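You operate a simulated robot arm through the tools that you are given. There is no shell and no other tool.

Carry out the task below with a simulated robot arm. There is one attempt and no reset: what you move stays moved.

Task
Cool both boiled white eggs in a bowl of cold water.
Fine: tip all the water from the red jug into the blue bowl; jug back; eggs in the bowl. Set down upright: measuring jug.

It is judged by the outcome, as a careful person would: the job done as asked, and still so three seconds after it is handed in. It fails if anything else is knocked over, pushed out of place, dropped, spilled or broken.

Robot
A 6-joint arm with a two-finger parallel gripper, fixed in place. Base frame: the origin is at the foot of the arm, x ahead of it, y to its left, z up; the work surface is at about z = 920. Lengths are in mm, angles in degrees, forces in N, time in s.
With the tool pointing down near the work surface it reaches from about 480 to 880 mm from the base axis. Its first joint turns from -115.0 to 115.0 degrees. Payload 4.2 kg.
Tool frame: the origin (TCP) lies between the finger pads and is the grasp point; the fingertips stand 23 mm ahead of it; z points along the fingers, y is the line along which they close. Largest opening 94 mm; finger width 38, thickness 10; the body of the gripper, 54 by 96 mm, starts 39 mm behind the TCP.
Orientation is told as [roll, pitch, yaw] about the base's x, y, z axes, in that order, counted from this pose: with the fingers straight down and closing along the base's y, the tool's x points along the base's -x, its y along +y and its z along -z.

Tools
- The arm moves only by the tool apply_moves. Its argument "increments" is one flat list of numbers, 7 for each row, row after row: the shift along the tool's x, y, z in mm, then the turn, a rotation vector about the tool's x, y, z in degrees, then the gripper command, from -1 (shut) to 1 (fully open), values between in proportion. In form: [x, y, z, wx, wy, wz, jaw, x, y, z, wx, wy, wz, jaw, ...]. A call has 1 to 20 rows; each row is the pose to reach, as a shift and turn from the pose commanded when the call began, along the tool's axes at that moment. Rows are played at 5 a second. More than 50 mm and 8.6 degrees between two rows, or a gripper value outside its range, and nothing of the call is played. Where a pose cannot be reached the arm comes as near as it can. A force on the tool above 40 N (or 10 N above the force at the start of the call, whichever is more), or a blocked arm, ends the call early, and 0.2 s more pass. The fingers move at their own pace (about 108 mm/s each) and stop on an object; they squeeze with about 32 N. The grip force told is the motor's: it shows also when the fingers shut on nothing. Time passes only in rows, and 0.2 s behind the last, so rows that repeat a pose let the fingers close. It gives the time, the measured TCP pose, the force on the tool (base axes), the opening and the grip force at its end, in the units of the frame above (readings bear some noise), with the torque about the TCP (base axes, N m) and any sound that the robot's microphone picked up.
- Cameras (640 x 400 px; columns grow to the right, rows downward): "scene" is fixed at [405.4, -640.7, 1695.7]; the picture's right is [0.90, -0.43, 0.00], its down [-0.31, -0.65, -0.69] and it looks along [0.30, 0.62, -0.72] (base axes); focal length 324 px, centre (320, 200). "wrist" rides on the gripper at [86, 16, -75] in the tool frame; the picture's right is [-0.18, 0.98, 0.00], its down [-0.58, -0.11, -0.81] and it looks along [-0.79, -0.15, 0.59] (tool axes); focal length 243 px, centre (320, 200). There is no depth. A picture from a camera that has moved, and an enlarged one, comes with that camera's place and axes in the base frame and with its lens. The place of the scene camera against the robot may be out by one fixed shift of up to 25 mm in any direction.
- get_image(camera): a new picture of that camera. No time passes.
- slide_trunk(by): slides the trunk up (or, below 0, down) by that many mm; the arm rides with it, the base frame stays. It gives what a move gives, with no picture.
- zoom(camera, box): a new picture of the part [left, top, right, bottom] of that camera's present view, enlarged. No time passes.
- hand_in(): hands the job in; it is judged then, once.

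Nothing tells you positions but the pictures and the camera data. Unless the task says otherwise, let go and move clear before handing in.

The tools are called after ">>>" by a JSON object that holds its "method" and its "body". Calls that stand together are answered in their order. apply_moves: Moves the arm, as the interface text tells. Its arguments: {"type":"object","properties":{"increments":{"type":"array","items":{"type":"number"}}},"required":["increments"]} The other tools are called the same way: slide_trunk (by) slides the trunk up or down; get_image (camera) takes a picture; zoom (camera, box) takes an enlarged picture of a part of a camera's view; hand_in () hands the job in.

At the start:

```text
t: 0.0
ee_pos: [482.5, 31.5, 1253.6]
ee_rot: [0.0, -0.1, 0.1]
contact_force: [-0.3, 0.2, 0.3]
torque: [0.0, 0.0, -0.01]
finger_gap: 94.0
gripper_force: 0.0
trunk travel left (down, up): [-750.0, 240.0]
```

scene: 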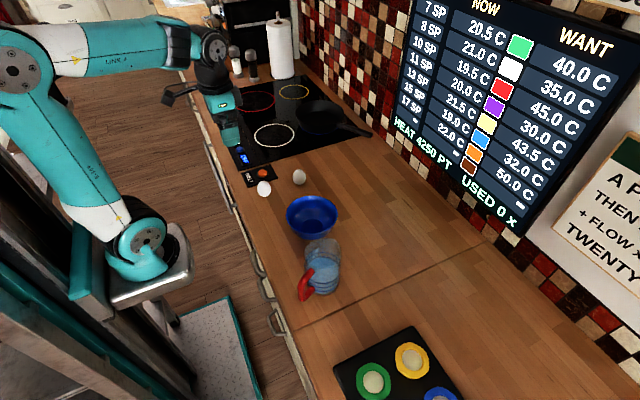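
wrist: 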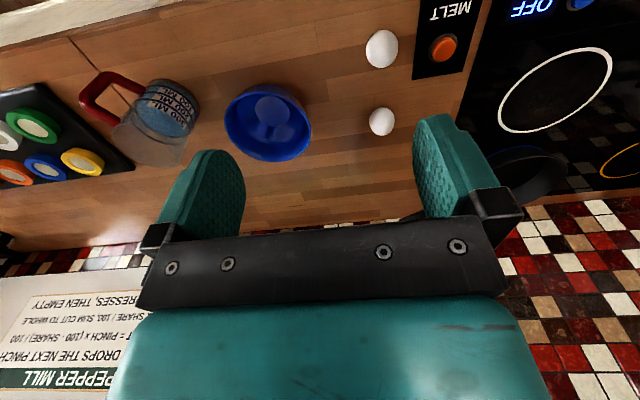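

I see a blue bowl, a clear jug with a red handle holding blue-looking water, two white eggs near the hob, and a black tray with coloured cups. I'll take closer pictures first to find positions.

>>> {"method": "zoom", "body": {"camera": "scene", "box": [220, 150, 380, 310]}}

>>> {"method": "zoom", "body": {"camera": "wrist", "box": [60, 20, 440, 200]}}

>>> {"method": "get_image", "body": {"camera": "wrist"}}

```text
2.50 times, centred on (300, 230) of scene
camera zoom: at [405.4, -640.7, 1695.7], right [0.9, -0.43, 0.0], down [-0.31, -0.65, -0.69], along [0.3, 0.62, -0.72], focal length 811 px, centre (370, 125)
```

zoom: 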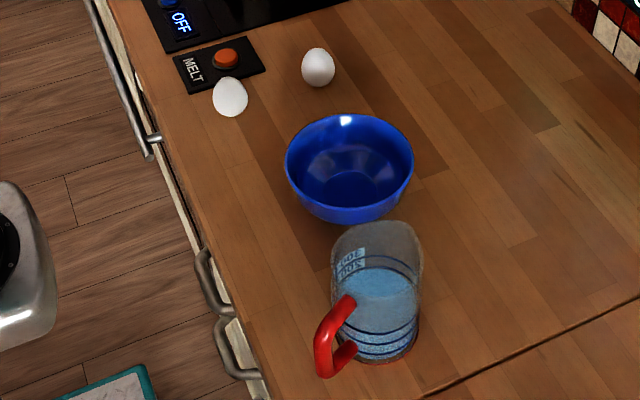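

```text
1.68 times, centred on (250, 110) of wrist
camera zoom: at [394.7, 46.6, 1329.0], right [0.18, 0.98, 0.0], down [0.58, -0.11, 0.81], along [0.79, -0.15, -0.59], focal length 409 px, centre (438, 352)
```

zoom: 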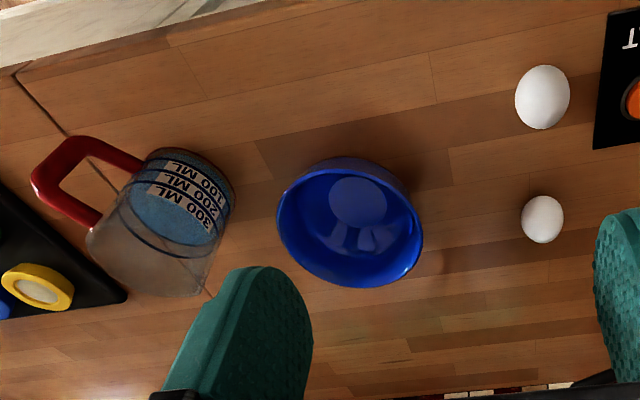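

```text
taken
camera wrist: at [394.7, 46.6, 1329.0], right [0.18, 0.98, 0.0], down [0.58, -0.11, 0.81], along [0.79, -0.15, -0.59], focal length 243 px, centre (320, 200)
```

wrist: 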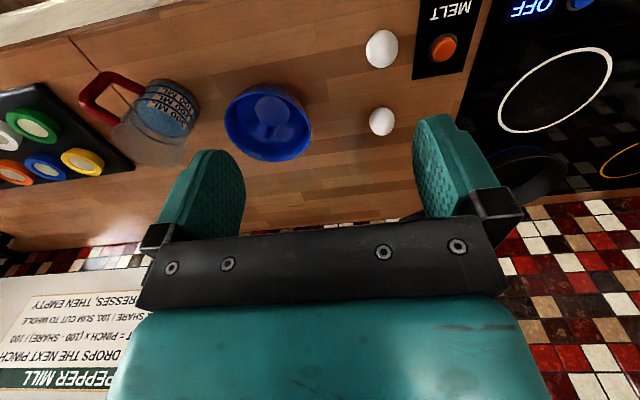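

The bowl seems to be near (636, -91) and the jug near (590, -260), with its handle pointing toward -x/-y. I'll move the camera over for a better look at the jug before touching anything.

>>> {"method": "apply_moves", "body": {"increments": [0, -45, 0, 0, 0, 0, 1, 0, -90, 0, 0, 0, 0, 1, 0, -135, 0, 0, 0, 0, 1, 0, -180, 0, 0, 0, 0, 1, 0, -225, 0, 0, 0, 0, 1, 0, -240, 0, 0, 0, 0, 1, 0, -240, 0, 0, 0, 0, 1]}}

>>> {"method": "get_image", "body": {"camera": "wrist"}}

>>> {"method": "zoom", "body": {"camera": "wrist", "box": [160, 0, 480, 200]}}

>>> {"method": "zoom", "body": {"camera": "scene", "box": [270, 190, 370, 310]}}

```text
t: 1.6
ee_pos: [480.6, -209.2, 1256.1]
ee_rot: [-0.2, -0.1, 0.1]
contact_force: [-0.2, 0.0, -0.4]
torque: [0.01, 0.0, 0.0]
finger_gap: 93.7
gripper_force: 0.1
trunk travel left (down, up): [-750.0, 240.0]
```

```text
taken
camera wrist: at [394.3, -194.0, 1330.0], right [0.18, 0.98, 0.0], down [0.58, -0.11, 0.81], along [0.79, -0.15, -0.59], focal length 243 px, centre (320, 200)
```

wrist: 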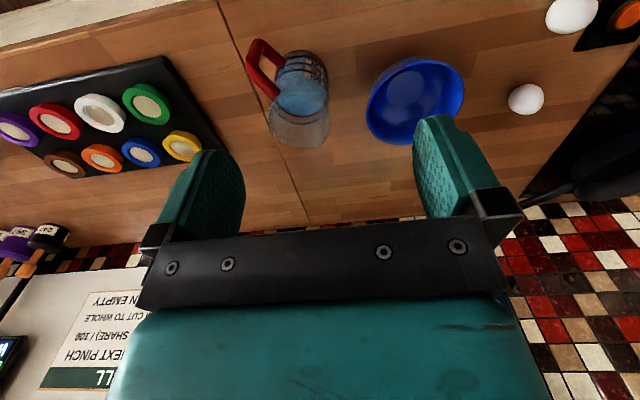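

```text
2.00 times, centred on (320, 100) of wrist
camera zoom: at [394.3, -194.0, 1330.0], right [0.18, 0.98, 0.0], down [0.58, -0.11, 0.81], along [0.79, -0.15, -0.59], focal length 485 px, centre (320, 400)
```

zoom: 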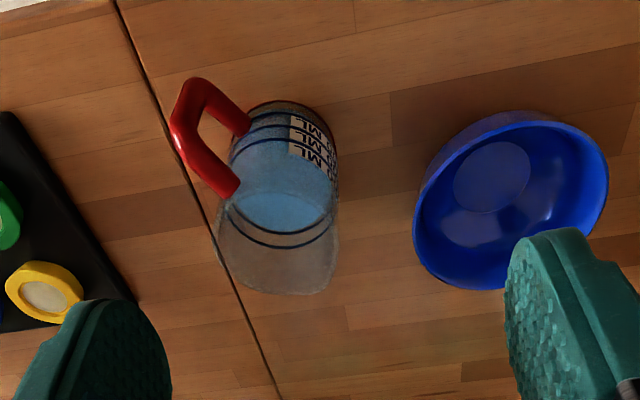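

```text
3.33 times, centred on (320, 250) of scene
camera zoom: at [405.4, -640.7, 1695.7], right [0.9, -0.43, 0.0], down [-0.31, -0.65, -0.69], along [0.3, 0.62, -0.72], focal length 1081 px, centre (320, 33)
```

zoom: 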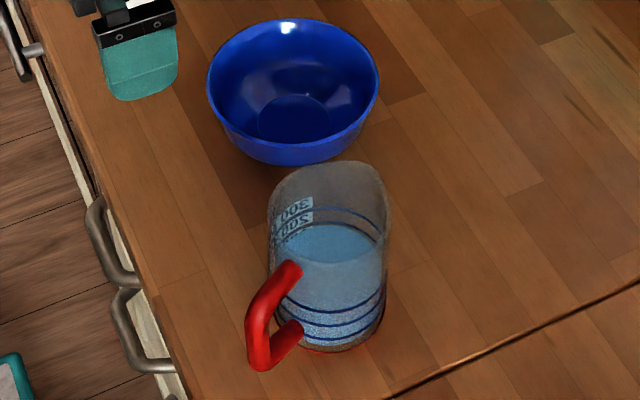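

The jug's handle points roughly to azimuth -143°, and its body looks too wide (about 85 mm) to grip well, so I plan to pinch the handle. I'll take more views from lower down to triangulate the handle, the jug rim and the bowl.

>>> {"method": "apply_moves", "body": {"increments": [2, -30, 26, 0, 0, 0, 1, 4, -60, 52, 0, 0, 0, 1, 6, -90, 78, 0, 0, 0, 1, 8, -120, 104, 0, 0, 0, 1, 8, -120, 104, 0, 0, 0, 1]}}

>>> {"method": "get_image", "body": {"camera": "wrist"}}

>>> {"method": "zoom", "body": {"camera": "wrist", "box": [240, 0, 480, 150]}}

```text
t: 2.8
ee_pos: [471.2, -329.0, 1152.1]
ee_rot: [-0.2, -0.1, 0.1]
contact_force: [-0.4, 0.6, -0.2]
torque: [-0.01, -0.02, 0.0]
finger_gap: 93.8
gripper_force: 0.1
trunk travel left (down, up): [-750.0, 240.0]
```

```text
taken
camera wrist: at [384.6, -314.1, 1226.6], right [0.18, 0.98, 0.0], down [0.58, -0.11, 0.81], along [0.79, -0.15, -0.59], focal length 243 px, centre (320, 200)
```

wrist: 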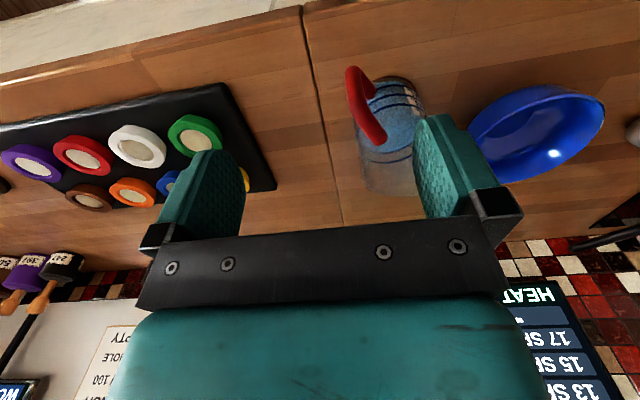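

```text
2.67 times, centred on (360, 75) of wrist
camera zoom: at [384.6, -314.1, 1226.6], right [0.18, 0.98, 0.0], down [0.58, -0.11, 0.81], along [0.79, -0.15, -0.59], focal length 647 px, centre (213, 533)
```

zoom: 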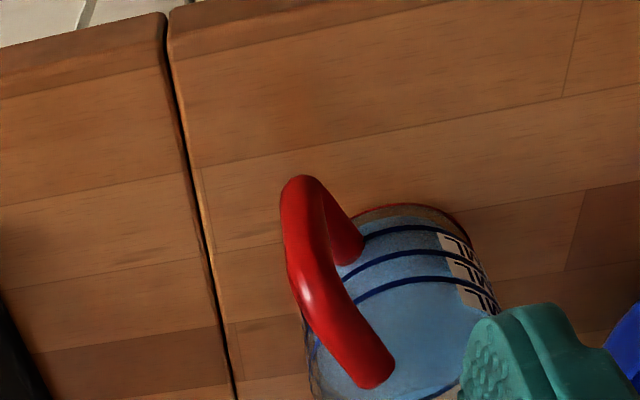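

I've put the handle bar at about (524, -303), z 953–1013, the jug axis at about (593, -259) with its rim at z≈1044, and the bowl at about (632, -88) with its rim at z≈983. I'll zoom in on the rim shape and handle before planning the grasp.

>>> {"method": "zoom", "body": {"camera": "scene", "box": [290, 230, 354, 302]}}

>>> {"method": "zoom", "body": {"camera": "scene", "box": [280, 185, 345, 245]}}

>>> {"method": "get_image", "body": {"camera": "scene"}}

```text
5.56 times, centred on (322, 266) of scene
camera zoom: at [405.4, -640.7, 1695.7], right [0.9, -0.43, 0.0], down [-0.31, -0.65, -0.69], along [0.3, 0.62, -0.72], focal length 1802 px, centre (309, -167)
```

zoom: 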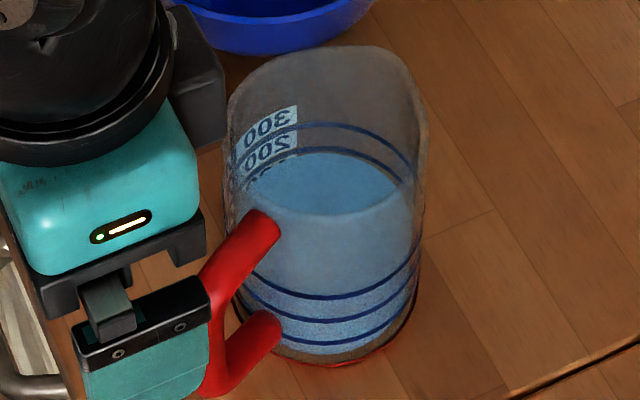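

```text
6.67 times, centred on (312, 215) of scene
camera zoom: at [405.4, -640.7, 1695.7], right [0.9, -0.43, 0.0], down [-0.31, -0.65, -0.69], along [0.3, 0.62, -0.72], focal length 2162 px, centre (370, 100)
```

zoom: 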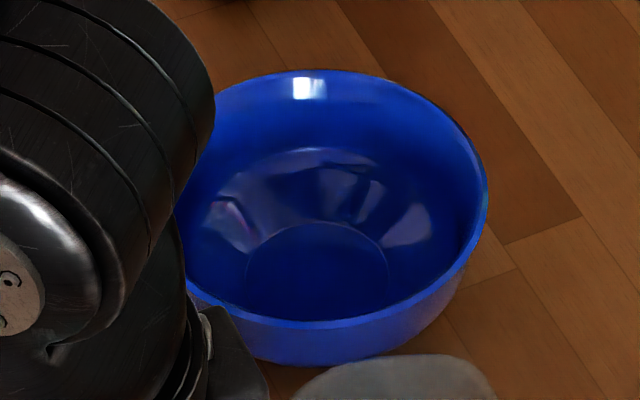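

```text
taken
```

scene: 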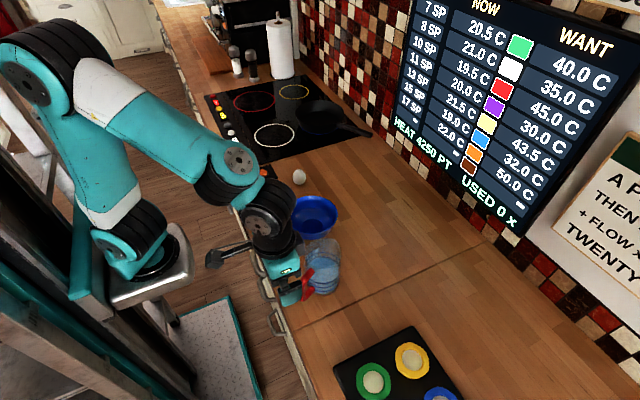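

No strong spout is visible and the handle is a round tube of about 16 mm. I'll yaw the tool in line with the handle plane (about 32.5°) and then pitch it up, staying clear of everything.

>>> {"method": "apply_moves", "body": {"increments": [0, 0, 0, 0, 0, -8.1, 1, 0, 0, 0, 0, 0, -16.2, 1, 0, 0, 0, 0, 0, -24.3, 1, 0, 0, 0, 0, 0, -32.5, 1, 0, 0, 0, 0, 0, -32.5, 1]}}

```text
t: 4.0
ee_pos: [473.3, -329.1, 1152.3]
ee_rot: [0.0, 0.0, 32.7]
contact_force: [-0.4, 0.2, 0.0]
torque: [-0.02, 0.0, 0.0]
finger_gap: 94.1
gripper_force: 0.1
trunk travel left (down, up): [-750.0, 240.0]
```

>>> {"method": "apply_moves", "body": {"increments": [2, 0, 0, 0, -7.2, 0, 1, 4, 0, 0, 0, -14.4, 0, 1, 6, 0, 0, 0, -21.6, 0, 1, 8, 0, 0, 0, -28.8, 0, 1, 10, 0, 0, 0, -36, 0, 1, 12, 0, 0, 0, -43, 0, 1, 14, 0, 0, 0, -50, 0, 1, 14, 0, 0, 0, -50, 0, 1]}}

>>> {"method": "get_image", "body": {"camera": "wrist"}}

>>> {"method": "get_image", "body": {"camera": "scene"}}

```text
t: 5.8
ee_pos: [463.6, -336.9, 1149.1]
ee_rot: [-0.2, -50.1, 32.7]
contact_force: [-0.2, -0.3, 0.4]
torque: [0.01, 0.0, -0.02]
finger_gap: 94.0
gripper_force: 0.0
trunk travel left (down, up): [-750.0, 240.0]
```

```text
taken
camera wrist: at [359.2, -384.1, 1132.2], right [-0.43, 0.89, 0.14], down [-0.15, -0.22, 0.96], along [0.89, 0.39, 0.23], focal length 243 px, centre (320, 200)
```

wrist: 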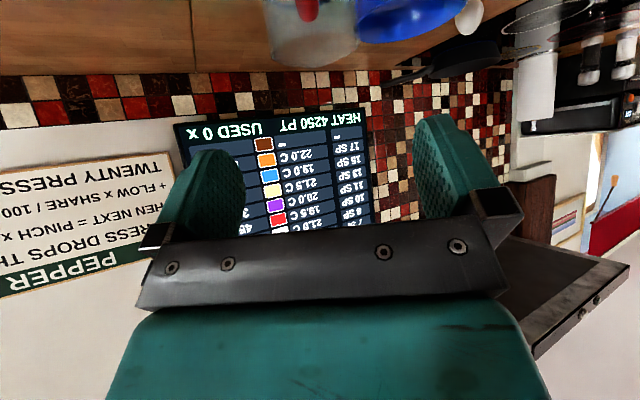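

```text
taken
```

scene: 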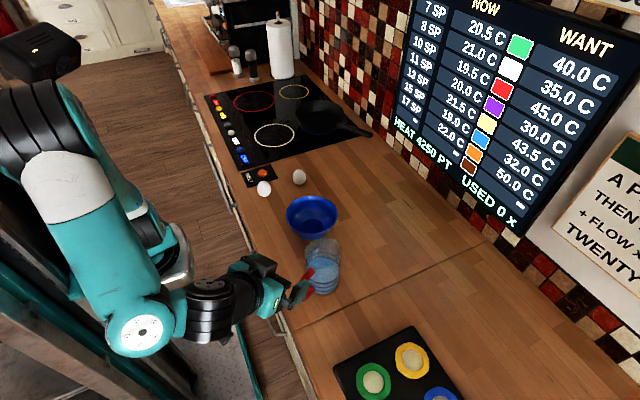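

The arm can hold this tilted pose. I'll lower to a pre-grasp point about 60 mm back from the handle along the tool axis and check the alignment.

>>> {"method": "apply_moves", "body": {"increments": [20, -1, 25, 0, 0, 0, 1, 40, -2, 49, 0, 0, 0, 1, 60, -3, 73, 0, 0, 0, 1, 81, -4, 98, 0, 0, 0, 1, 81, -4, 98, 0, 0, 0, 1]}}

>>> {"method": "zoom", "body": {"camera": "scene", "box": [250, 235, 350, 310]}}

>>> {"method": "get_image", "body": {"camera": "wrist"}}

```text
t: 7.0
ee_pos: [484.6, -329.0, 1024.1]
ee_rot: [-0.1, -50.0, 32.7]
contact_force: [-0.1, 0.3, 0.0]
torque: [0.04, 0.0, 0.01]
finger_gap: 94.1
gripper_force: 0.1
trunk travel left (down, up): [-750.0, 240.0]
```

```text
5.33 times, centred on (300, 272) of scene
camera zoom: at [405.4, -640.7, 1695.7], right [0.9, -0.43, 0.0], down [-0.31, -0.65, -0.69], along [0.3, 0.62, -0.72], focal length 1730 px, centre (427, -187)
```

zoom: 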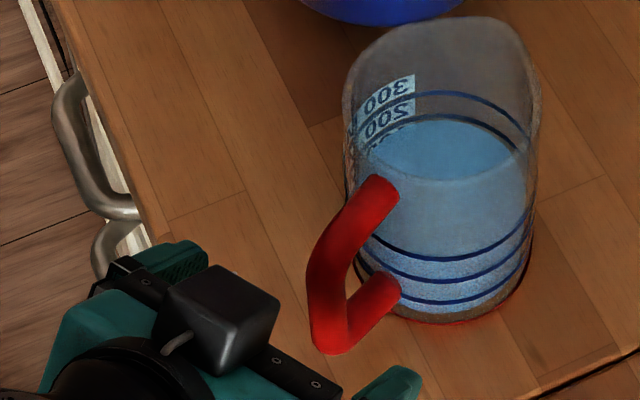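

```text
taken
camera wrist: at [380.5, -376.9, 1006.7], right [-0.43, 0.89, 0.14], down [-0.15, -0.22, 0.96], along [0.89, 0.39, 0.23], focal length 243 px, centre (320, 200)
```

wrist: 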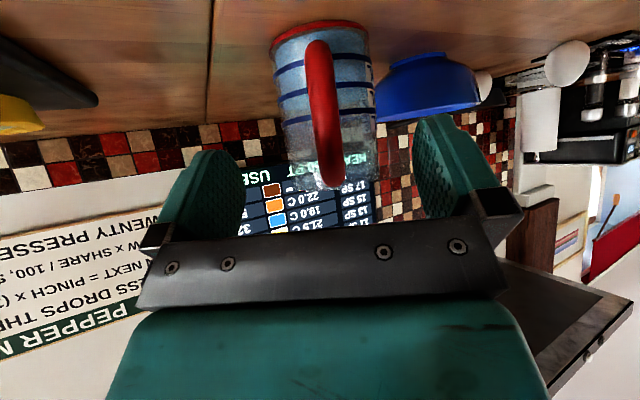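

The wrist view shows the handle nearly centred between the fingers. I'll advance about 60 mm along the tool axis with a tiny lateral correction, leave the fingers open, and check.

>>> {"method": "apply_moves", "body": {"increments": [0, 1.5, 10, 0, 0, 0, 1, 0, 1.5, 20, 0, 0, 0, 1, 0, 1.5, 30, 0, 0, 0, 1, 0, 1.5, 40, 0, 0, 0, 1, 0, 1.5, 50, 0, 0, 0, 1, 0, 1.5, 60, 0, 0, 0, 1, 0, 1.5, 60, 0, 0, 0, 1]}}

>>> {"method": "zoom", "body": {"camera": "scene", "box": [270, 235, 350, 310]}}

>>> {"method": "get_image", "body": {"camera": "wrist"}}

```text
t: 8.6
ee_pos: [521.2, -302.0, 986.7]
ee_rot: [-0.1, -50.0, 32.8]
contact_force: [-0.5, 0.2, -0.4]
torque: [0.03, -0.01, -0.03]
finger_gap: 93.7
gripper_force: 0.1
trunk travel left (down, up): [-750.0, 240.0]
```

```text
5.33 times, centred on (310, 272) of scene
camera zoom: at [405.4, -640.7, 1695.7], right [0.9, -0.43, 0.0], down [-0.31, -0.65, -0.69], along [0.3, 0.62, -0.72], focal length 1730 px, centre (373, -187)
```

zoom: 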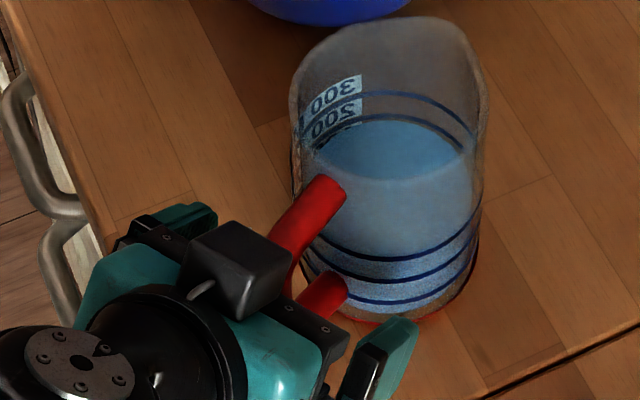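

```text
taken
camera wrist: at [417.8, -349.0, 968.5], right [-0.43, 0.89, 0.14], down [-0.15, -0.22, 0.96], along [0.89, 0.39, 0.23], focal length 243 px, centre (320, 200)
```

wrist: 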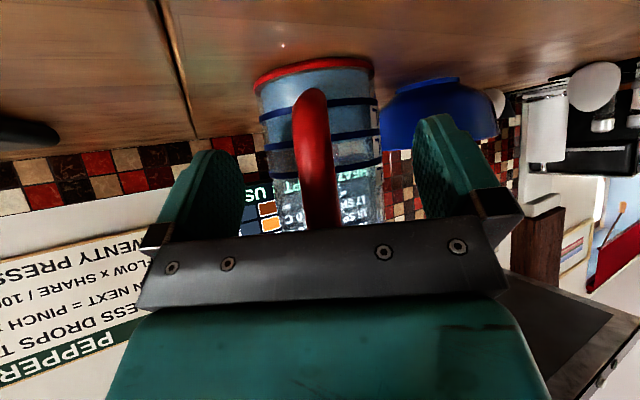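

Aligned within about 1–2 mm with no contact force. I'll close the fingers partway to verify centring, then fully.

>>> {"method": "apply_moves", "body": {"increments": [0, -1, 1, 0, 0, 0, 0.2, 0, -1, 1, 0, 0, 0, -0.3, 0, -1, 1, 0, 0, 0, -0.45, 0, -1, 1, 0, 0, 0, -0.45]}}

>>> {"method": "get_image", "body": {"camera": "wrist"}}

>>> {"method": "zoom", "body": {"camera": "scene", "box": [270, 235, 350, 310]}}

```text
t: 9.6
ee_pos: [522.2, -301.6, 985.8]
ee_rot: [-0.3, -50.0, 32.7]
contact_force: [0.3, -0.5, -0.1]
torque: [-0.02, -0.01, 0.02]
finger_gap: 26.1
gripper_force: 0.1
trunk travel left (down, up): [-750.0, 240.0]
```

```text
taken
camera wrist: at [419.0, -349.9, 968.2], right [-0.43, 0.89, 0.14], down [-0.15, -0.22, 0.96], along [0.89, 0.39, 0.23], focal length 243 px, centre (320, 200)
```

wrist: 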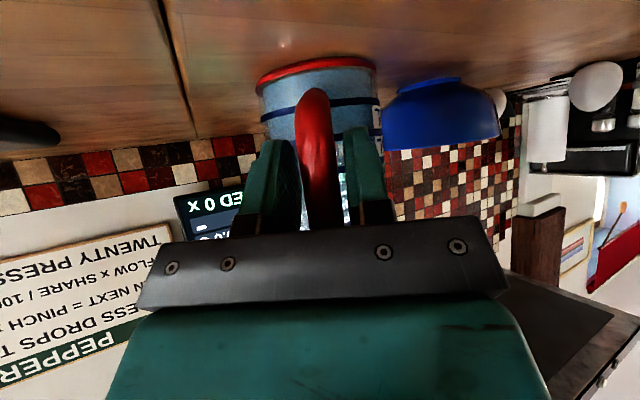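

```text
5.33 times, centred on (310, 272) of scene
camera zoom: at [405.4, -640.7, 1695.7], right [0.9, -0.43, 0.0], down [-0.31, -0.65, -0.69], along [0.3, 0.62, -0.72], focal length 1730 px, centre (373, -187)
```

zoom: 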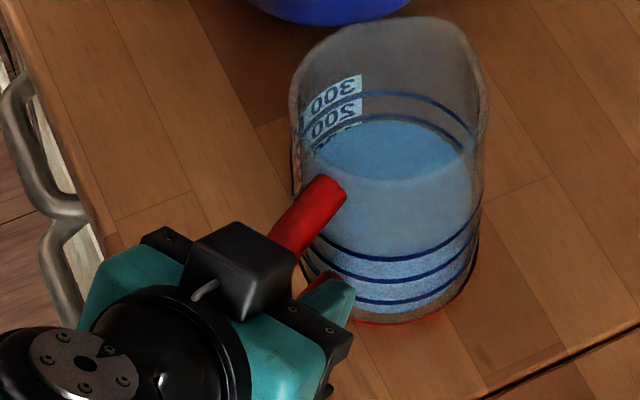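

The handle sits between the fingers. I'll close fully now and check the grip.

>>> {"method": "apply_moves", "body": {"increments": [0, 0, 0, 0, 0, 0, -0.65, 0, 0, 0, 0, 0, 0, -1, 0, 0, 0, 0, 0, 0, -1, 0, 0, 0, 0, 0, 0, -1, 0, 0, 0, 0, 0, 0, -1]}}

>>> {"method": "get_image", "body": {"camera": "wrist"}}

>>> {"method": "zoom", "body": {"camera": "scene", "box": [270, 235, 350, 310]}}

```text
t: 10.8
ee_pos: [522.2, -301.7, 987.5]
ee_rot: [-0.2, -50.0, 32.7]
contact_force: [0.6, -0.2, 1.3]
torque: [0.05, -0.04, -0.05]
finger_gap: 16.9
gripper_force: 31.6
trunk travel left (down, up): [-750.0, 240.0]
```

```text
taken
camera wrist: at [419.0, -349.9, 968.3], right [-0.43, 0.89, 0.14], down [-0.15, -0.22, 0.96], along [0.89, 0.39, 0.23], focal length 243 px, centre (320, 200)
```

wrist: 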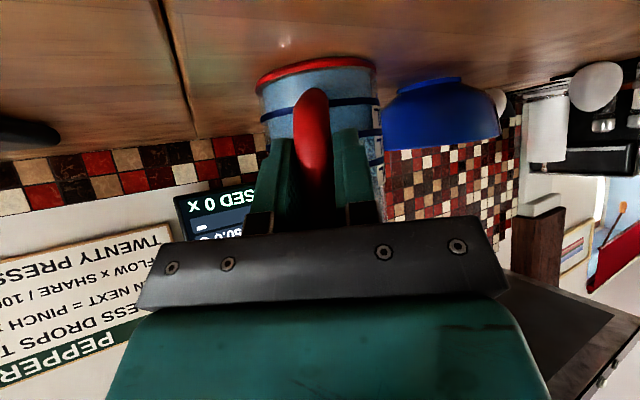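

```text
5.33 times, centred on (310, 272) of scene
camera zoom: at [405.4, -640.7, 1695.7], right [0.9, -0.43, 0.0], down [-0.31, -0.65, -0.69], along [0.3, 0.62, -0.72], focal length 1730 px, centre (373, -187)
```

zoom: 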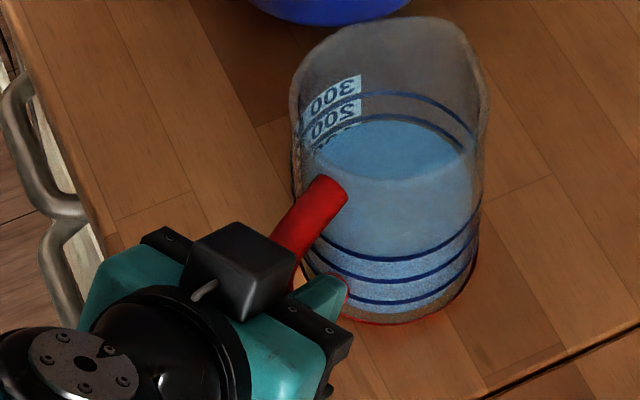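

Firm grip at 16.9 mm and the jug hasn't moved. I'll lift slowly 20 mm and check that the jug stays level.

>>> {"method": "apply_moves", "body": {"increments": [-3.06, 0, -2.57, 0, 0, 0, -1, -6.13, 0, -5.14, 0, 0, 0, -1, -10.7, 0, -9.0, 0, 0, 0, -1, -15.3, 0, -12.86, 0, 0, 0, -1, -15.3, 0, -12.86, 0, 0, 0, -1, -15.3, 0, -12.86, 0, 0, 0, -1]}}

>>> {"method": "get_image", "body": {"camera": "wrist"}}

>>> {"method": "zoom", "body": {"camera": "scene", "box": [270, 235, 350, 310]}}

```text
t: 12.2
ee_pos: [522.9, -302.8, 1006.4]
ee_rot: [-0.2, -50.0, 32.7]
contact_force: [0.1, 0.2, -4.3]
torque: [-0.14, 0.24, 0.0]
finger_gap: 17.0
gripper_force: 32.2
trunk travel left (down, up): [-750.0, 240.0]
```

```text
taken
camera wrist: at [419.3, -350.1, 988.3], right [-0.43, 0.89, 0.14], down [-0.15, -0.22, 0.96], along [0.89, 0.39, 0.23], focal length 243 px, centre (320, 200)
```

wrist: 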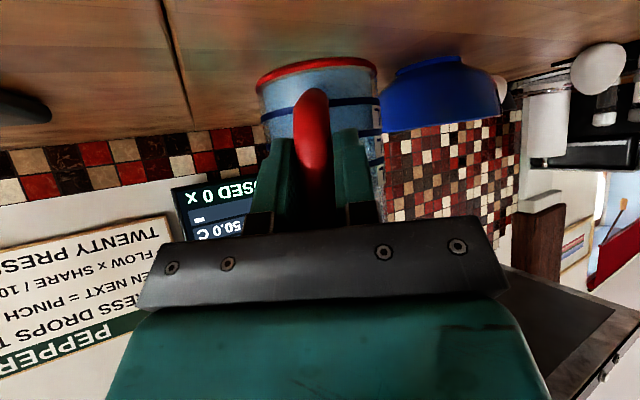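

```text
5.33 times, centred on (310, 272) of scene
camera zoom: at [405.4, -640.7, 1695.7], right [0.9, -0.43, 0.0], down [-0.31, -0.65, -0.69], along [0.3, 0.62, -0.72], focal length 1730 px, centre (373, -187)
```

zoom: 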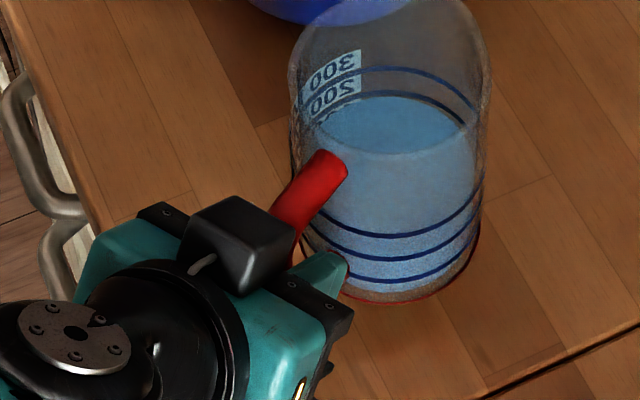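

The jug lifts cleanly, with about 4.3 N of load and no slip. I'll raise it smoothly so its base clears the bowl, then carry it next to the bowl, keeping it upright.

>>> {"method": "apply_moves", "body": {"increments": [-6.1, 0, -5.1, 0, 0, 0, -1, -15.3, 0, -12.9, 0, 0, 0, -1, -26, 0, -21.9, 0, 0, 0, -1, -36.8, 0, -30.9, 0, 0, 0, -1, -46, 0, -38.6, 0, 0, 0, -1, -53.9, 0, -40, 0, 0, 0, -1, -61.9, 2, -33.7, 0, 0, 0, -1, -70.9, 4, -22.9, 0, 0, 0, -1, -81.2, 6, -10.7, 0, 0, 0, -1, -91.5, 8, 1.6, 0, 0, 0, -1, -101.8, 10, 13.8, 0, 0, 0, -1, -112.1, 11, 26.1, 0, 0, 0, -1, -121.1, 13, 36.8, 0, 0, 0, -1, -128.1, 14, 45.2, 0, 0, 0, -1, -132, 15, 49.8, 0, 0, 0, -1, -133.3, 15, 51.4, 0, 0, 0, -1, -133.3, 15, 51.4, 0, 0, 0, -1]}}

>>> {"method": "get_image", "body": {"camera": "wrist"}}

>>> {"method": "get_image", "body": {"camera": "scene"}}

>>> {"method": "zoom", "body": {"camera": "scene", "box": [270, 170, 370, 260]}}

```text
t: 15.8
ee_pos: [620.1, -222.9, 1074.9]
ee_rot: [0.0, -50.0, 32.8]
contact_force: [-0.3, -0.1, -3.3]
torque: [-0.1, 0.25, 0.01]
finger_gap: 17.0
gripper_force: 31.6
trunk travel left (down, up): [-750.0, 240.0]
```

```text
taken
camera wrist: at [516.8, -270.2, 1057.2], right [-0.43, 0.89, 0.14], down [-0.15, -0.22, 0.96], along [0.89, 0.39, 0.23], focal length 243 px, centre (320, 200)
```

wrist: 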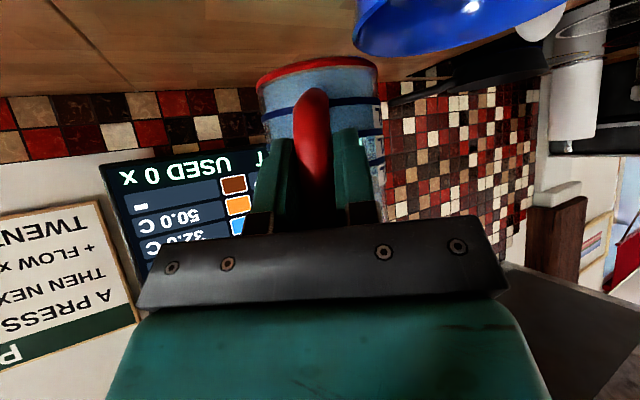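

```text
taken
```

scene: 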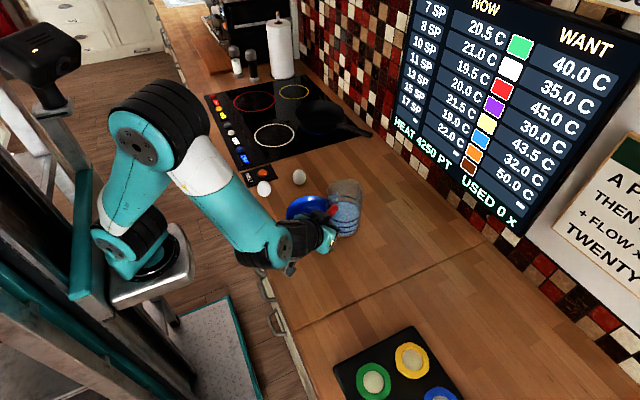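

```text
4.44 times, centred on (320, 215) of scene
camera zoom: at [405.4, -640.7, 1695.7], right [0.9, -0.43, 0.0], down [-0.31, -0.65, -0.69], along [0.3, 0.62, -0.72], focal length 1441 px, centre (320, 133)
```

zoom: 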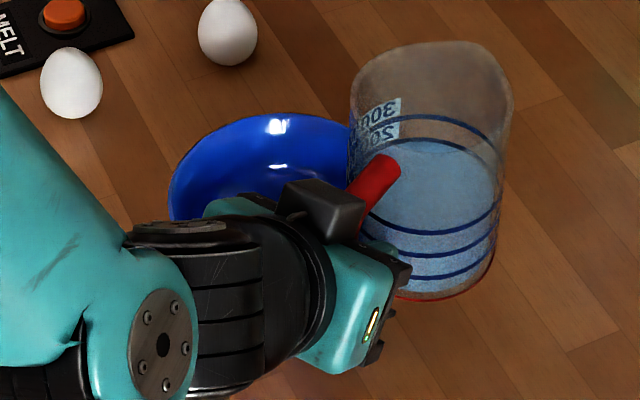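

The jug is upright and parked just to the side of the bowl, aligned with the intended pour direction. I'll zoom in on the wrist view to check the bowl's rim height before tilting.

>>> {"method": "zoom", "body": {"camera": "wrist", "box": [340, 0, 580, 120]}}

```text
2.67 times, centred on (460, 60) of wrist
camera zoom: at [516.8, -270.2, 1057.2], right [-0.43, 0.89, 0.14], down [-0.15, -0.22, 0.96], along [0.89, 0.39, 0.23], focal length 647 px, centre (-53, 573)
```

zoom: 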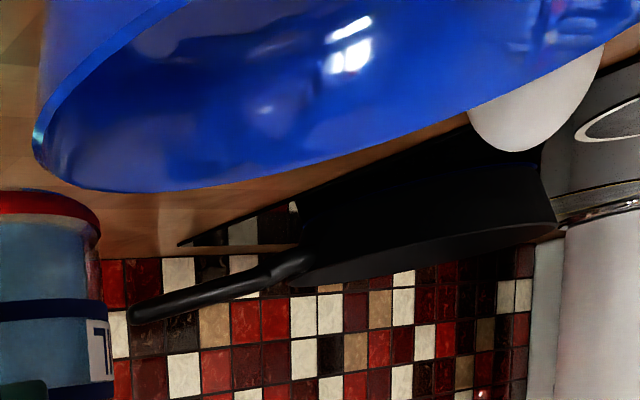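

The bowl's rim is at z≈987, centred near (633, -91), radius about 77. I'll now tilt the jug to 40°, which is still below the pouring angle, toward the bowl, and check how the arm follows.

>>> {"method": "apply_moves", "body": {"increments": [1.0, -0.1, 0.8, 1.29, 0, -1.53, -1, 2.5, -0.2, 2.1, 3.22, 0, -3.83, -1, 4.5, -0.3, 3.8, 5.79, 0, -6.89, -1, 6.5, -0.5, 5.4, 8.36, 0, -9.96, -1, 8.5, -0.6, 7.1, 10.93, 0, -13.02, -1, 10.5, -0.8, 8.8, 13.5, 0, -16.09, -1, 12.5, -0.9, 10.5, 16.08, 0, -19.15, -1, 14.4, -1.1, 12.1, 18.65, 0, -22.21, -1, 16.4, -1.2, 13.8, 21.22, 0, -25.28, -1, 17.9, -1.3, 15, 23.15, 0, -27.58, -1, 19.4, -1.5, 16.3, 25.08, 0, -29.87, -1, 19.9, -1.5, 16.7, 25.72, 0, -30.64, -1, 19.9, -1.5, 16.7, 25.72, 0, -30.64, -1]}}

>>> {"method": "get_image", "body": {"camera": "wrist"}}

>>> {"method": "get_image", "body": {"camera": "scene"}}

>>> {"method": "zoom", "body": {"camera": "scene", "box": [280, 170, 380, 260]}}

```text
t: 18.6
ee_pos: [620.1, -223.6, 1048.8]
ee_rot: [-52.7, -35.9, 70.1]
contact_force: [0.4, 0.4, -3.4]
torque: [-0.08, 0.22, 0.03]
finger_gap: 16.7
gripper_force: 31.8
trunk travel left (down, up): [-750.0, 240.0]
```

```text
taken
camera wrist: at [525.7, -284.5, 1025.3], right [-0.35, 0.77, -0.53], down [-0.49, 0.32, 0.81], along [0.79, 0.55, 0.27], focal length 243 px, centre (320, 200)
```

wrist: 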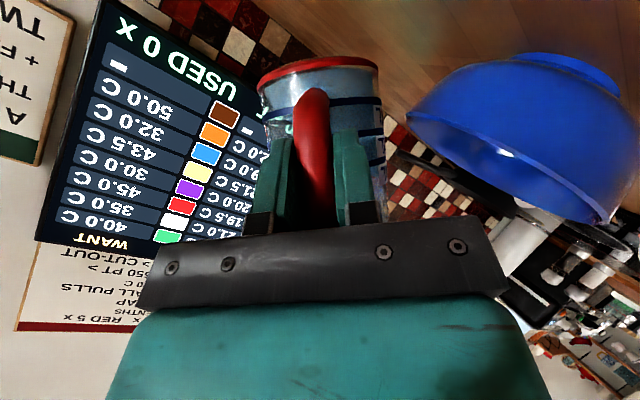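

```text
taken
```

scene: 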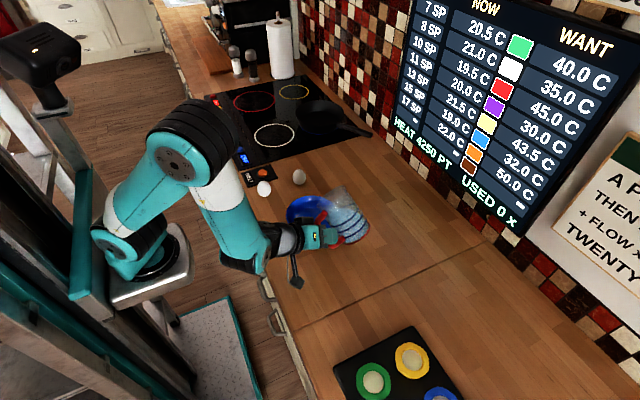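

```text
4.44 times, centred on (330, 215) of scene
camera zoom: at [405.4, -640.7, 1695.7], right [0.9, -0.43, 0.0], down [-0.31, -0.65, -0.69], along [0.3, 0.62, -0.72], focal length 1441 px, centre (276, 133)
```

zoom: 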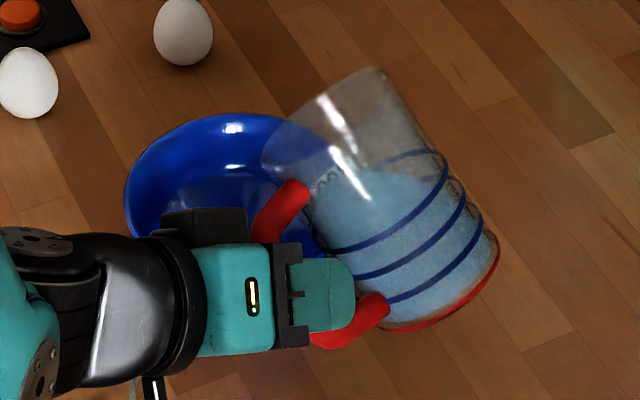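

The arm follows as planned: the water is still inside, with the lip about 40 mm inside the bowl's rim. I'll start the slow pour, going to 60° and pausing there.

>>> {"method": "apply_moves", "body": {"increments": [1.49, 1.5, 1.25, 1.61, 0, -1.92, -1, 2.97, 3, 2.5, 3.22, 0, -3.83, -1, 3.94, 3.67, 3.31, 4.82, 0, -5.75, -1, 4.91, 4.34, 4.12, 6.43, 0, -7.66, -1, 5.2, 4.6, 4.35, 8.04, 0, -9.58, -1, 5.43, 4.78, 4.56, 9.65, 0, -11.49, -1, 5.1, 4.6, 4.3, 10.93, 0, -13.02, -1, 4.7, 4.45, 3.95, 12.22, 0, -14.55, -1, 4.48, 4.38, 3.76, 12.86, 0, -15.32, -1, 4.48, 4.38, 3.76, 12.86, 0, -15.32, -1, 4.48, 4.38, 3.76, 12.86, 0, -15.32, -1]}}

>>> {"method": "zoom", "body": {"camera": "scene", "box": [280, 170, 380, 260]}}

>>> {"method": "get_image", "body": {"camera": "wrist"}}

```text
t: 21.0
ee_pos: [634.0, -229.5, 1041.0]
ee_rot: [-69.4, -22.4, 78.6]
contact_force: [-0.9, 1.2, -3.2]
torque: [-0.1, 0.21, 0.02]
finger_gap: 16.7
gripper_force: 31.3
out of reach, approached as far as the arm can: row 4, 5, 6, 7, 8, 9, 10, 11
trunk travel left (down, up): [-750.0, 240.0]
```

```text
4.44 times, centred on (330, 215) of scene
camera zoom: at [405.4, -640.7, 1695.7], right [0.9, -0.43, 0.0], down [-0.31, -0.65, -0.69], along [0.3, 0.62, -0.72], focal length 1441 px, centre (276, 133)
```

zoom: 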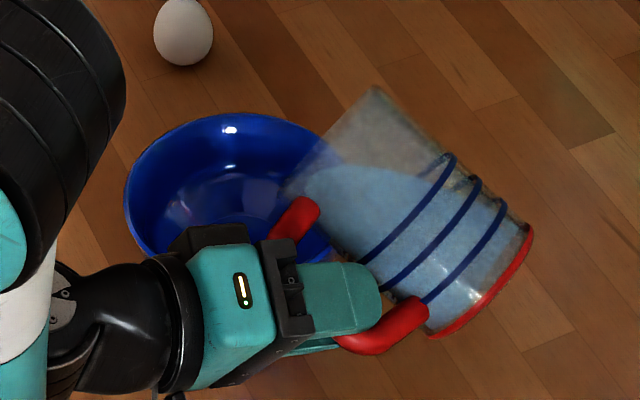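

```text
taken
camera wrist: at [543.5, -298.4, 1018.1], right [-0.23, 0.58, -0.78], down [-0.62, 0.53, 0.58], along [0.75, 0.62, 0.24], focal length 243 px, centre (320, 200)
```

wrist: 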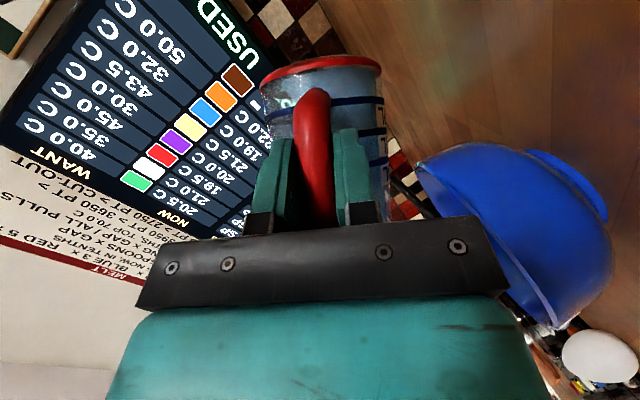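

The arm reported out-of-reach from about 47° on, and the TCP drifted about 15 mm outward. Nothing has spilled yet. Before changing approach I'll look at the whole arm.

>>> {"method": "get_image", "body": {"camera": "scene"}}

>>> {"method": "zoom", "body": {"camera": "scene", "box": [60, 80, 380, 300]}}

```text
taken
```

scene: 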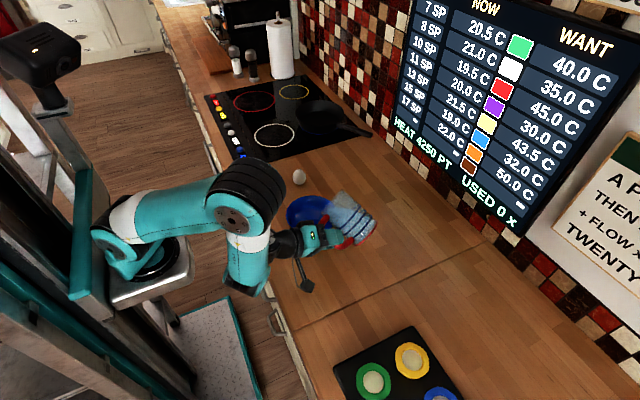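

```text
1.82 times, centred on (220, 190) of scene
camera zoom: at [405.4, -640.7, 1695.7], right [0.9, -0.43, 0.0], down [-0.31, -0.65, -0.69], along [0.3, 0.62, -0.72], focal length 590 px, centre (502, 218)
```

zoom: 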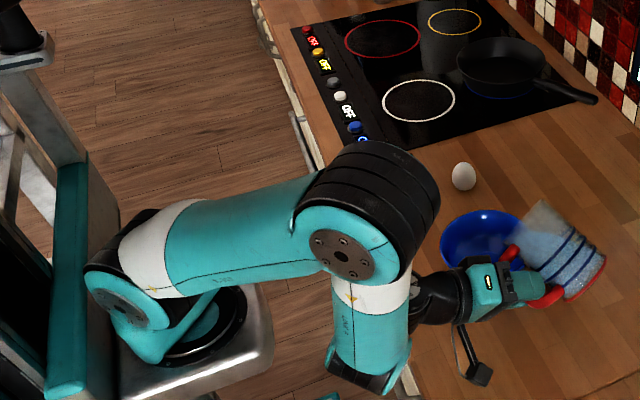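

The orientation was reached, but the wrist had to come too close to the base. I'll go back to 40°, then swing the jug, wrist and all, 40° about the bowl's vertical axis. That puts the wrist farther out and pours from the bowl's far-right side toward the robot.

>>> {"method": "apply_moves", "body": {"increments": [-0.2, -0.5, -0.15, -1.29, 0, 1.53, -1, -0.5, -1.2, -0.4, -2.57, 0, 3.06, -1, -0.9, -1.8, -0.75, -3.86, 0, 4.6, -1, -1.2, -2.4, -1.0, -5.14, 0, 6.13, -1, -1.5, -3.1, -1.3, -6.43, 0, 7.66, -1, -1.8, -3.7, -1.5, -7.72, 0, 9.19, -1, -2.1, -4.3, -1.8, -9.0, 0, 10.72, -1, -2.5, -4.9, -2.1, -10.29, 0, 12.26, -1, -2.8, -5.5, -2.3, -11.57, 0, 13.79, -1, -3.06, -6.12, -2.57, -12.86, 0, 15.32, -1, -3.06, -6.12, -2.57, -12.86, 0, 15.32, -1]}}

>>> {"method": "zoom", "body": {"camera": "scene", "box": [280, 170, 380, 260]}}

```text
t: 23.4
ee_pos: [634.2, -230.4, 1048.5]
ee_rot: [-52.6, -35.8, 70.1]
contact_force: [-0.2, 0.3, -3.7]
torque: [-0.1, 0.26, -0.01]
finger_gap: 16.8
gripper_force: 32.1
trunk travel left (down, up): [-750.0, 240.0]
```

```text
4.44 times, centred on (330, 215) of scene
camera zoom: at [405.4, -640.7, 1695.7], right [0.9, -0.43, 0.0], down [-0.31, -0.65, -0.69], along [0.3, 0.62, -0.72], focal length 1441 px, centre (276, 133)
```

zoom: 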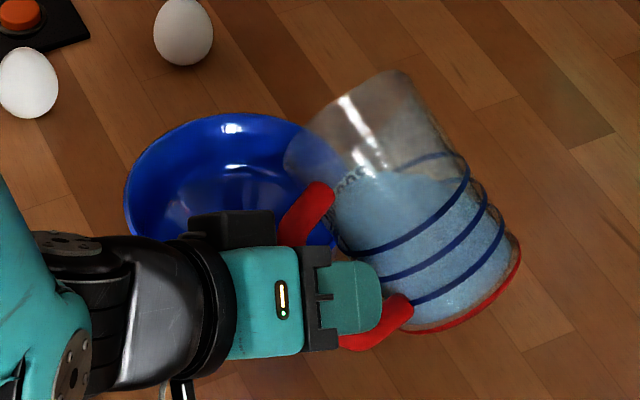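

>>> {"method": "apply_moves", "body": {"increments": [-3.72, -3.45, 8.93, -2.93, -3.21, -2.46, -1, -7.91, -6.36, 17.73, -5.87, -6.43, -4.93, -1, -12.7, -8.71, 26.5, -8.8, -9.65, -7.39, -1, -17.82, -10.51, 34.95, -11.74, -12.86, -9.85, -1, -23.4, -11.74, 43.2, -14.68, -16.08, -12.31, -1, -29.4, -12.35, 51.16, -17.61, -19.29, -14.78, -1, -35.75, -12.41, 58.8, -20.55, -22.5, -17.24, -1, -42.48, -11.96, 66.22, -23.48, -25.72, -19.7, -1, -42.48, -11.96, 66.22, -23.48, -25.72, -19.7, -1]}}

>>> {"method": "zoom", "body": {"camera": "scene", "box": [280, 170, 380, 260]}}

>>> {"method": "get_image", "body": {"camera": "scene"}}

>>> {"method": "get_image", "body": {"camera": "wrist"}}

```text
t: 25.4
ee_pos: [706.6, -200.7, 1046.7]
ee_rot: [-52.6, -35.9, 110.1]
contact_force: [0.2, -0.4, -4.0]
torque: [-0.22, 0.11, 0.02]
finger_gap: 16.8
gripper_force: 32.0
trunk travel left (down, up): [-750.0, 240.0]
```

```text
4.44 times, centred on (330, 215) of scene
camera zoom: at [405.4, -640.7, 1695.7], right [0.9, -0.43, 0.0], down [-0.31, -0.65, -0.69], along [0.3, 0.62, -0.72], focal length 1441 px, centre (276, 133)
```

zoom: 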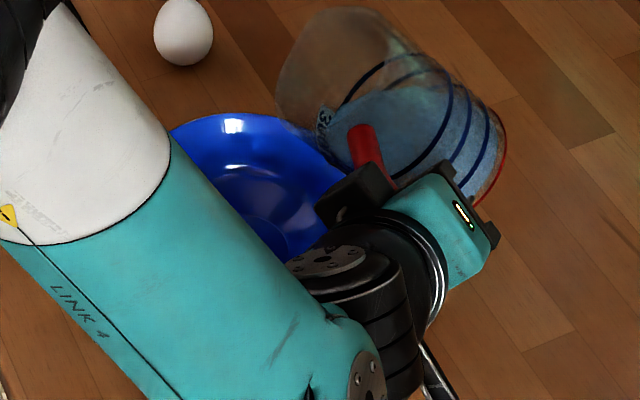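

```text
taken
```

scene: 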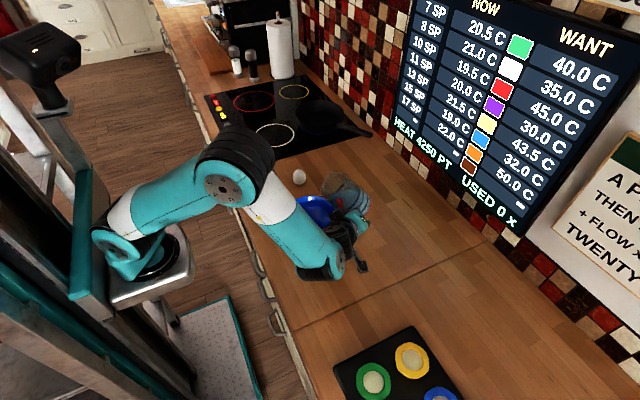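

```text
taken
camera wrist: at [673.1, -309.4, 1023.6], right [-0.77, 0.36, -0.53], down [-0.59, -0.07, 0.81], along [0.26, 0.93, 0.27], focal length 243 px, centre (320, 200)
```

wrist: 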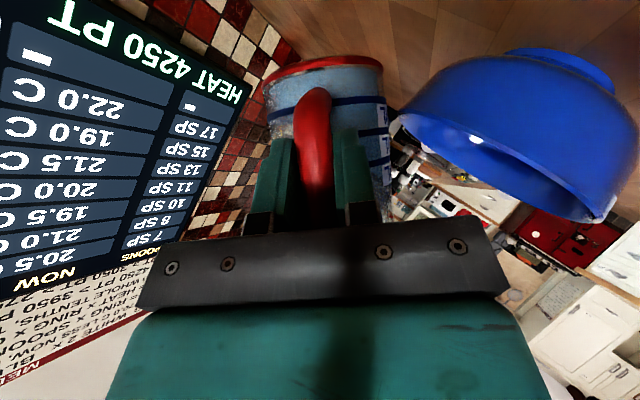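

The swing worked: the lip is over the bowl about 33 mm short of centre, and the arm now has plenty of reach. I'll continue tilting from 40° to 60°.

>>> {"method": "apply_moves", "body": {"increments": [1.49, 1.5, 1.25, 1.61, 0, -1.92, -1, 2.97, 3, 2.5, 3.22, 0, -3.83, -1, 3.94, 3.67, 3.31, 4.82, 0, -5.75, -1, 4.91, 4.34, 4.12, 6.43, 0, -7.66, -1, 5.2, 4.6, 4.35, 8.04, 0, -9.58, -1, 5.43, 4.78, 4.56, 9.65, 0, -11.49, -1, 5.1, 4.6, 4.3, 10.93, 0, -13.02, -1, 4.7, 4.45, 3.95, 12.22, 0, -14.55, -1, 4.48, 4.38, 3.76, 12.86, 0, -15.32, -1, 4.48, 4.38, 3.76, 12.86, 0, -15.32, -1, 4.48, 4.38, 3.76, 12.86, 0, -15.32, -1]}}

>>> {"method": "zoom", "body": {"camera": "scene", "box": [280, 170, 380, 260]}}

>>> {"method": "get_image", "body": {"camera": "wrist"}}

```text
t: 27.8
ee_pos: [707.4, -201.6, 1040.7]
ee_rot: [-69.7, -22.4, 118.6]
contact_force: [-0.2, 0.1, -3.3]
torque: [-0.23, 0.09, 0.01]
finger_gap: 16.9
gripper_force: 32.0
trunk travel left (down, up): [-750.0, 240.0]
```

```text
4.44 times, centred on (330, 215) of scene
camera zoom: at [405.4, -640.7, 1695.7], right [0.9, -0.43, 0.0], down [-0.31, -0.65, -0.69], along [0.3, 0.62, -0.72], focal length 1441 px, centre (276, 133)
```

zoom: 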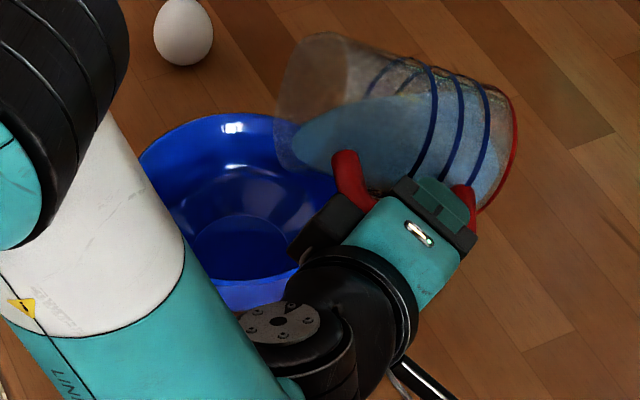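

```text
taken
camera wrist: at [681.7, -312.9, 1017.6], right [-0.55, 0.3, -0.78], down [-0.82, 0.0, 0.57], along [0.17, 0.96, 0.24], focal length 243 px, centre (320, 200)
```

wrist: 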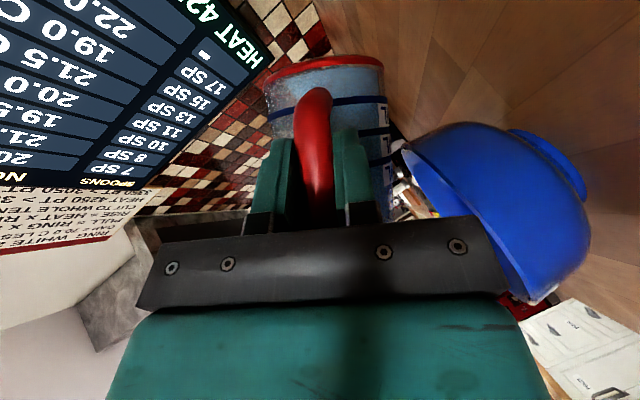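

The tilt is reachable now, and the water is at the lip. I'll pour slowly from 60° to 80° and pause.

>>> {"method": "apply_moves", "body": {"increments": [-0.28, -0.14, -0.24, 0.8, 0, -0.96, -1, -0.56, -0.27, -0.47, 1.61, 0, -1.92, -1, -0.84, -0.4, -0.7, 2.41, 0, -2.87, -1, -1.12, -0.54, -0.94, 3.22, 0, -3.83, -1, -1.58, -0.77, -1.33, 4.02, 0, -4.79, -1, -2.04, -1.0, -1.71, 4.82, 0, -5.75, -1, -2.5, -1.24, -2.1, 5.63, 0, -6.7, -1, -2.95, -1.47, -2.48, 6.43, 0, -7.66, -1]}}

>>> {"method": "zoom", "body": {"camera": "scene", "box": [280, 170, 380, 260]}}

```text
t: 29.6
ee_pos: [705.8, -201.4, 1044.3]
ee_rot: [-76.9, -15.1, 120.9]
contact_force: [0.6, 0.2, -2.9]
torque: [-0.18, 0.08, -0.02]
finger_gap: 16.5
gripper_force: 32.0
trunk travel left (down, up): [-750.0, 240.0]
```

```text
4.44 times, centred on (330, 215) of scene
camera zoom: at [405.4, -640.7, 1695.7], right [0.9, -0.43, 0.0], down [-0.31, -0.65, -0.69], along [0.3, 0.62, -0.72], focal length 1441 px, centre (276, 133)
```

zoom: 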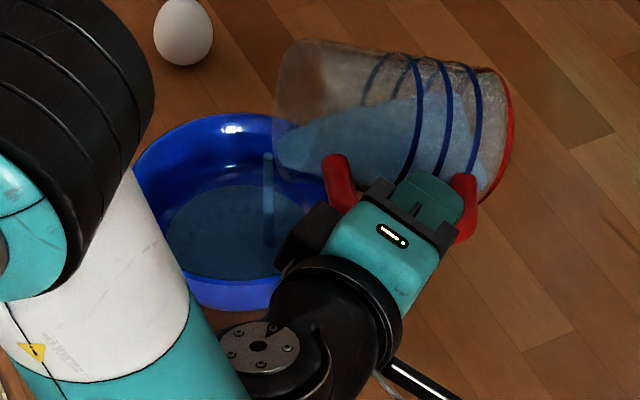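

A stream is falling cleanly from the lip into the bowl. I'll keep pouring slowly to 90°.

>>> {"method": "apply_moves", "body": {"increments": [-0.5, -0.24, -0.42, 0.8, 0, -0.96, -1, -1.0, -0.48, -0.84, 1.61, 0, -1.92, -1, -1.5, -0.73, -1.25, 2.41, 0, -2.87, -1, -1.98, -0.97, -1.67, 3.22, 0, -3.83, -1, -2.6, -1.4, -2.2, 4.02, 0, -4.79, -1, -3.25, -1.8, -2.75, 4.82, 0, -5.75, -1, -3.9, -2.2, -3.3, 5.63, 0, -6.7, -1, -4.56, -2.62, -3.83, 6.43, 0, -7.66, -1, -5.3, -3.15, -4.5, 7.23, 0, -8.62, -1, -6.1, -3.7, -5.15, 8.04, 0, -9.58, -1, -6.9, -4.2, -5.8, 8.84, 0, -10.53, -1, -7.68, -4.76, -6.45, 9.65, 0, -11.49, -1, -8.65, -5.7, -7.25, 10.45, 0, -12.45, -1, -9.6, -6.6, -8.1, 11.25, 0, -13.41, -1, -10.6, -7.5, -8.9, 12.06, 0, -14.36, -1, -11.57, -8.45, -9.71, 12.86, 0, -15.32, -1, -11.57, -8.45, -9.71, 12.86, 0, -15.32, -1]}}

>>> {"method": "zoom", "body": {"camera": "scene", "box": [280, 170, 380, 260]}}

>>> {"method": "get_image", "body": {"camera": "wrist"}}

```text
t: 33.2
ee_pos: [702.4, -197.5, 1056.4]
ee_rot: [-84.9, -2.0, 122.2]
contact_force: [-1.0, -0.2, -0.3]
torque: [-0.12, 0.06, 0.01]
finger_gap: 16.7
gripper_force: 31.7
out of reach, approached as far as the arm can: row 13, 14, 15, 16, 17
trunk travel left (down, up): [-750.0, 240.0]
```

```text
4.44 times, centred on (330, 215) of scene
camera zoom: at [405.4, -640.7, 1695.7], right [0.9, -0.43, 0.0], down [-0.31, -0.65, -0.69], along [0.3, 0.62, -0.72], focal length 1441 px, centre (276, 133)
```

zoom: 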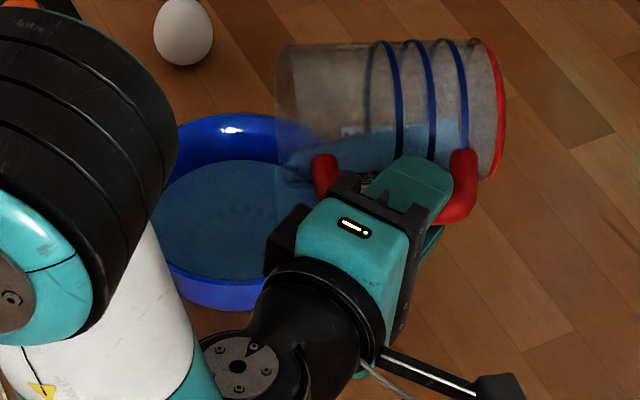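

```text
taken
camera wrist: at [684.4, -311.6, 1043.7], right [-0.19, 0.14, -0.97], down [-0.98, 0.06, 0.2], along [0.09, 0.99, 0.12], focal length 243 px, centre (320, 200)
```

wrist: 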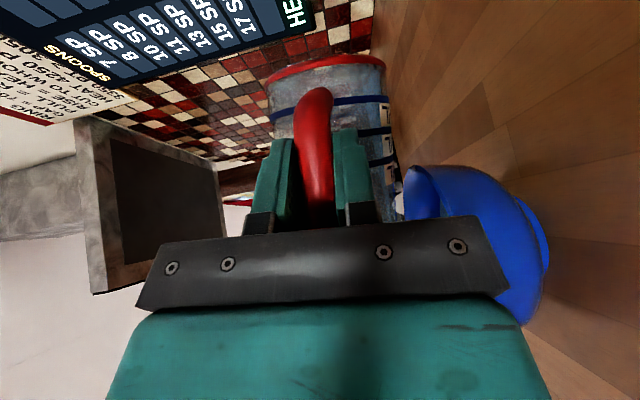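

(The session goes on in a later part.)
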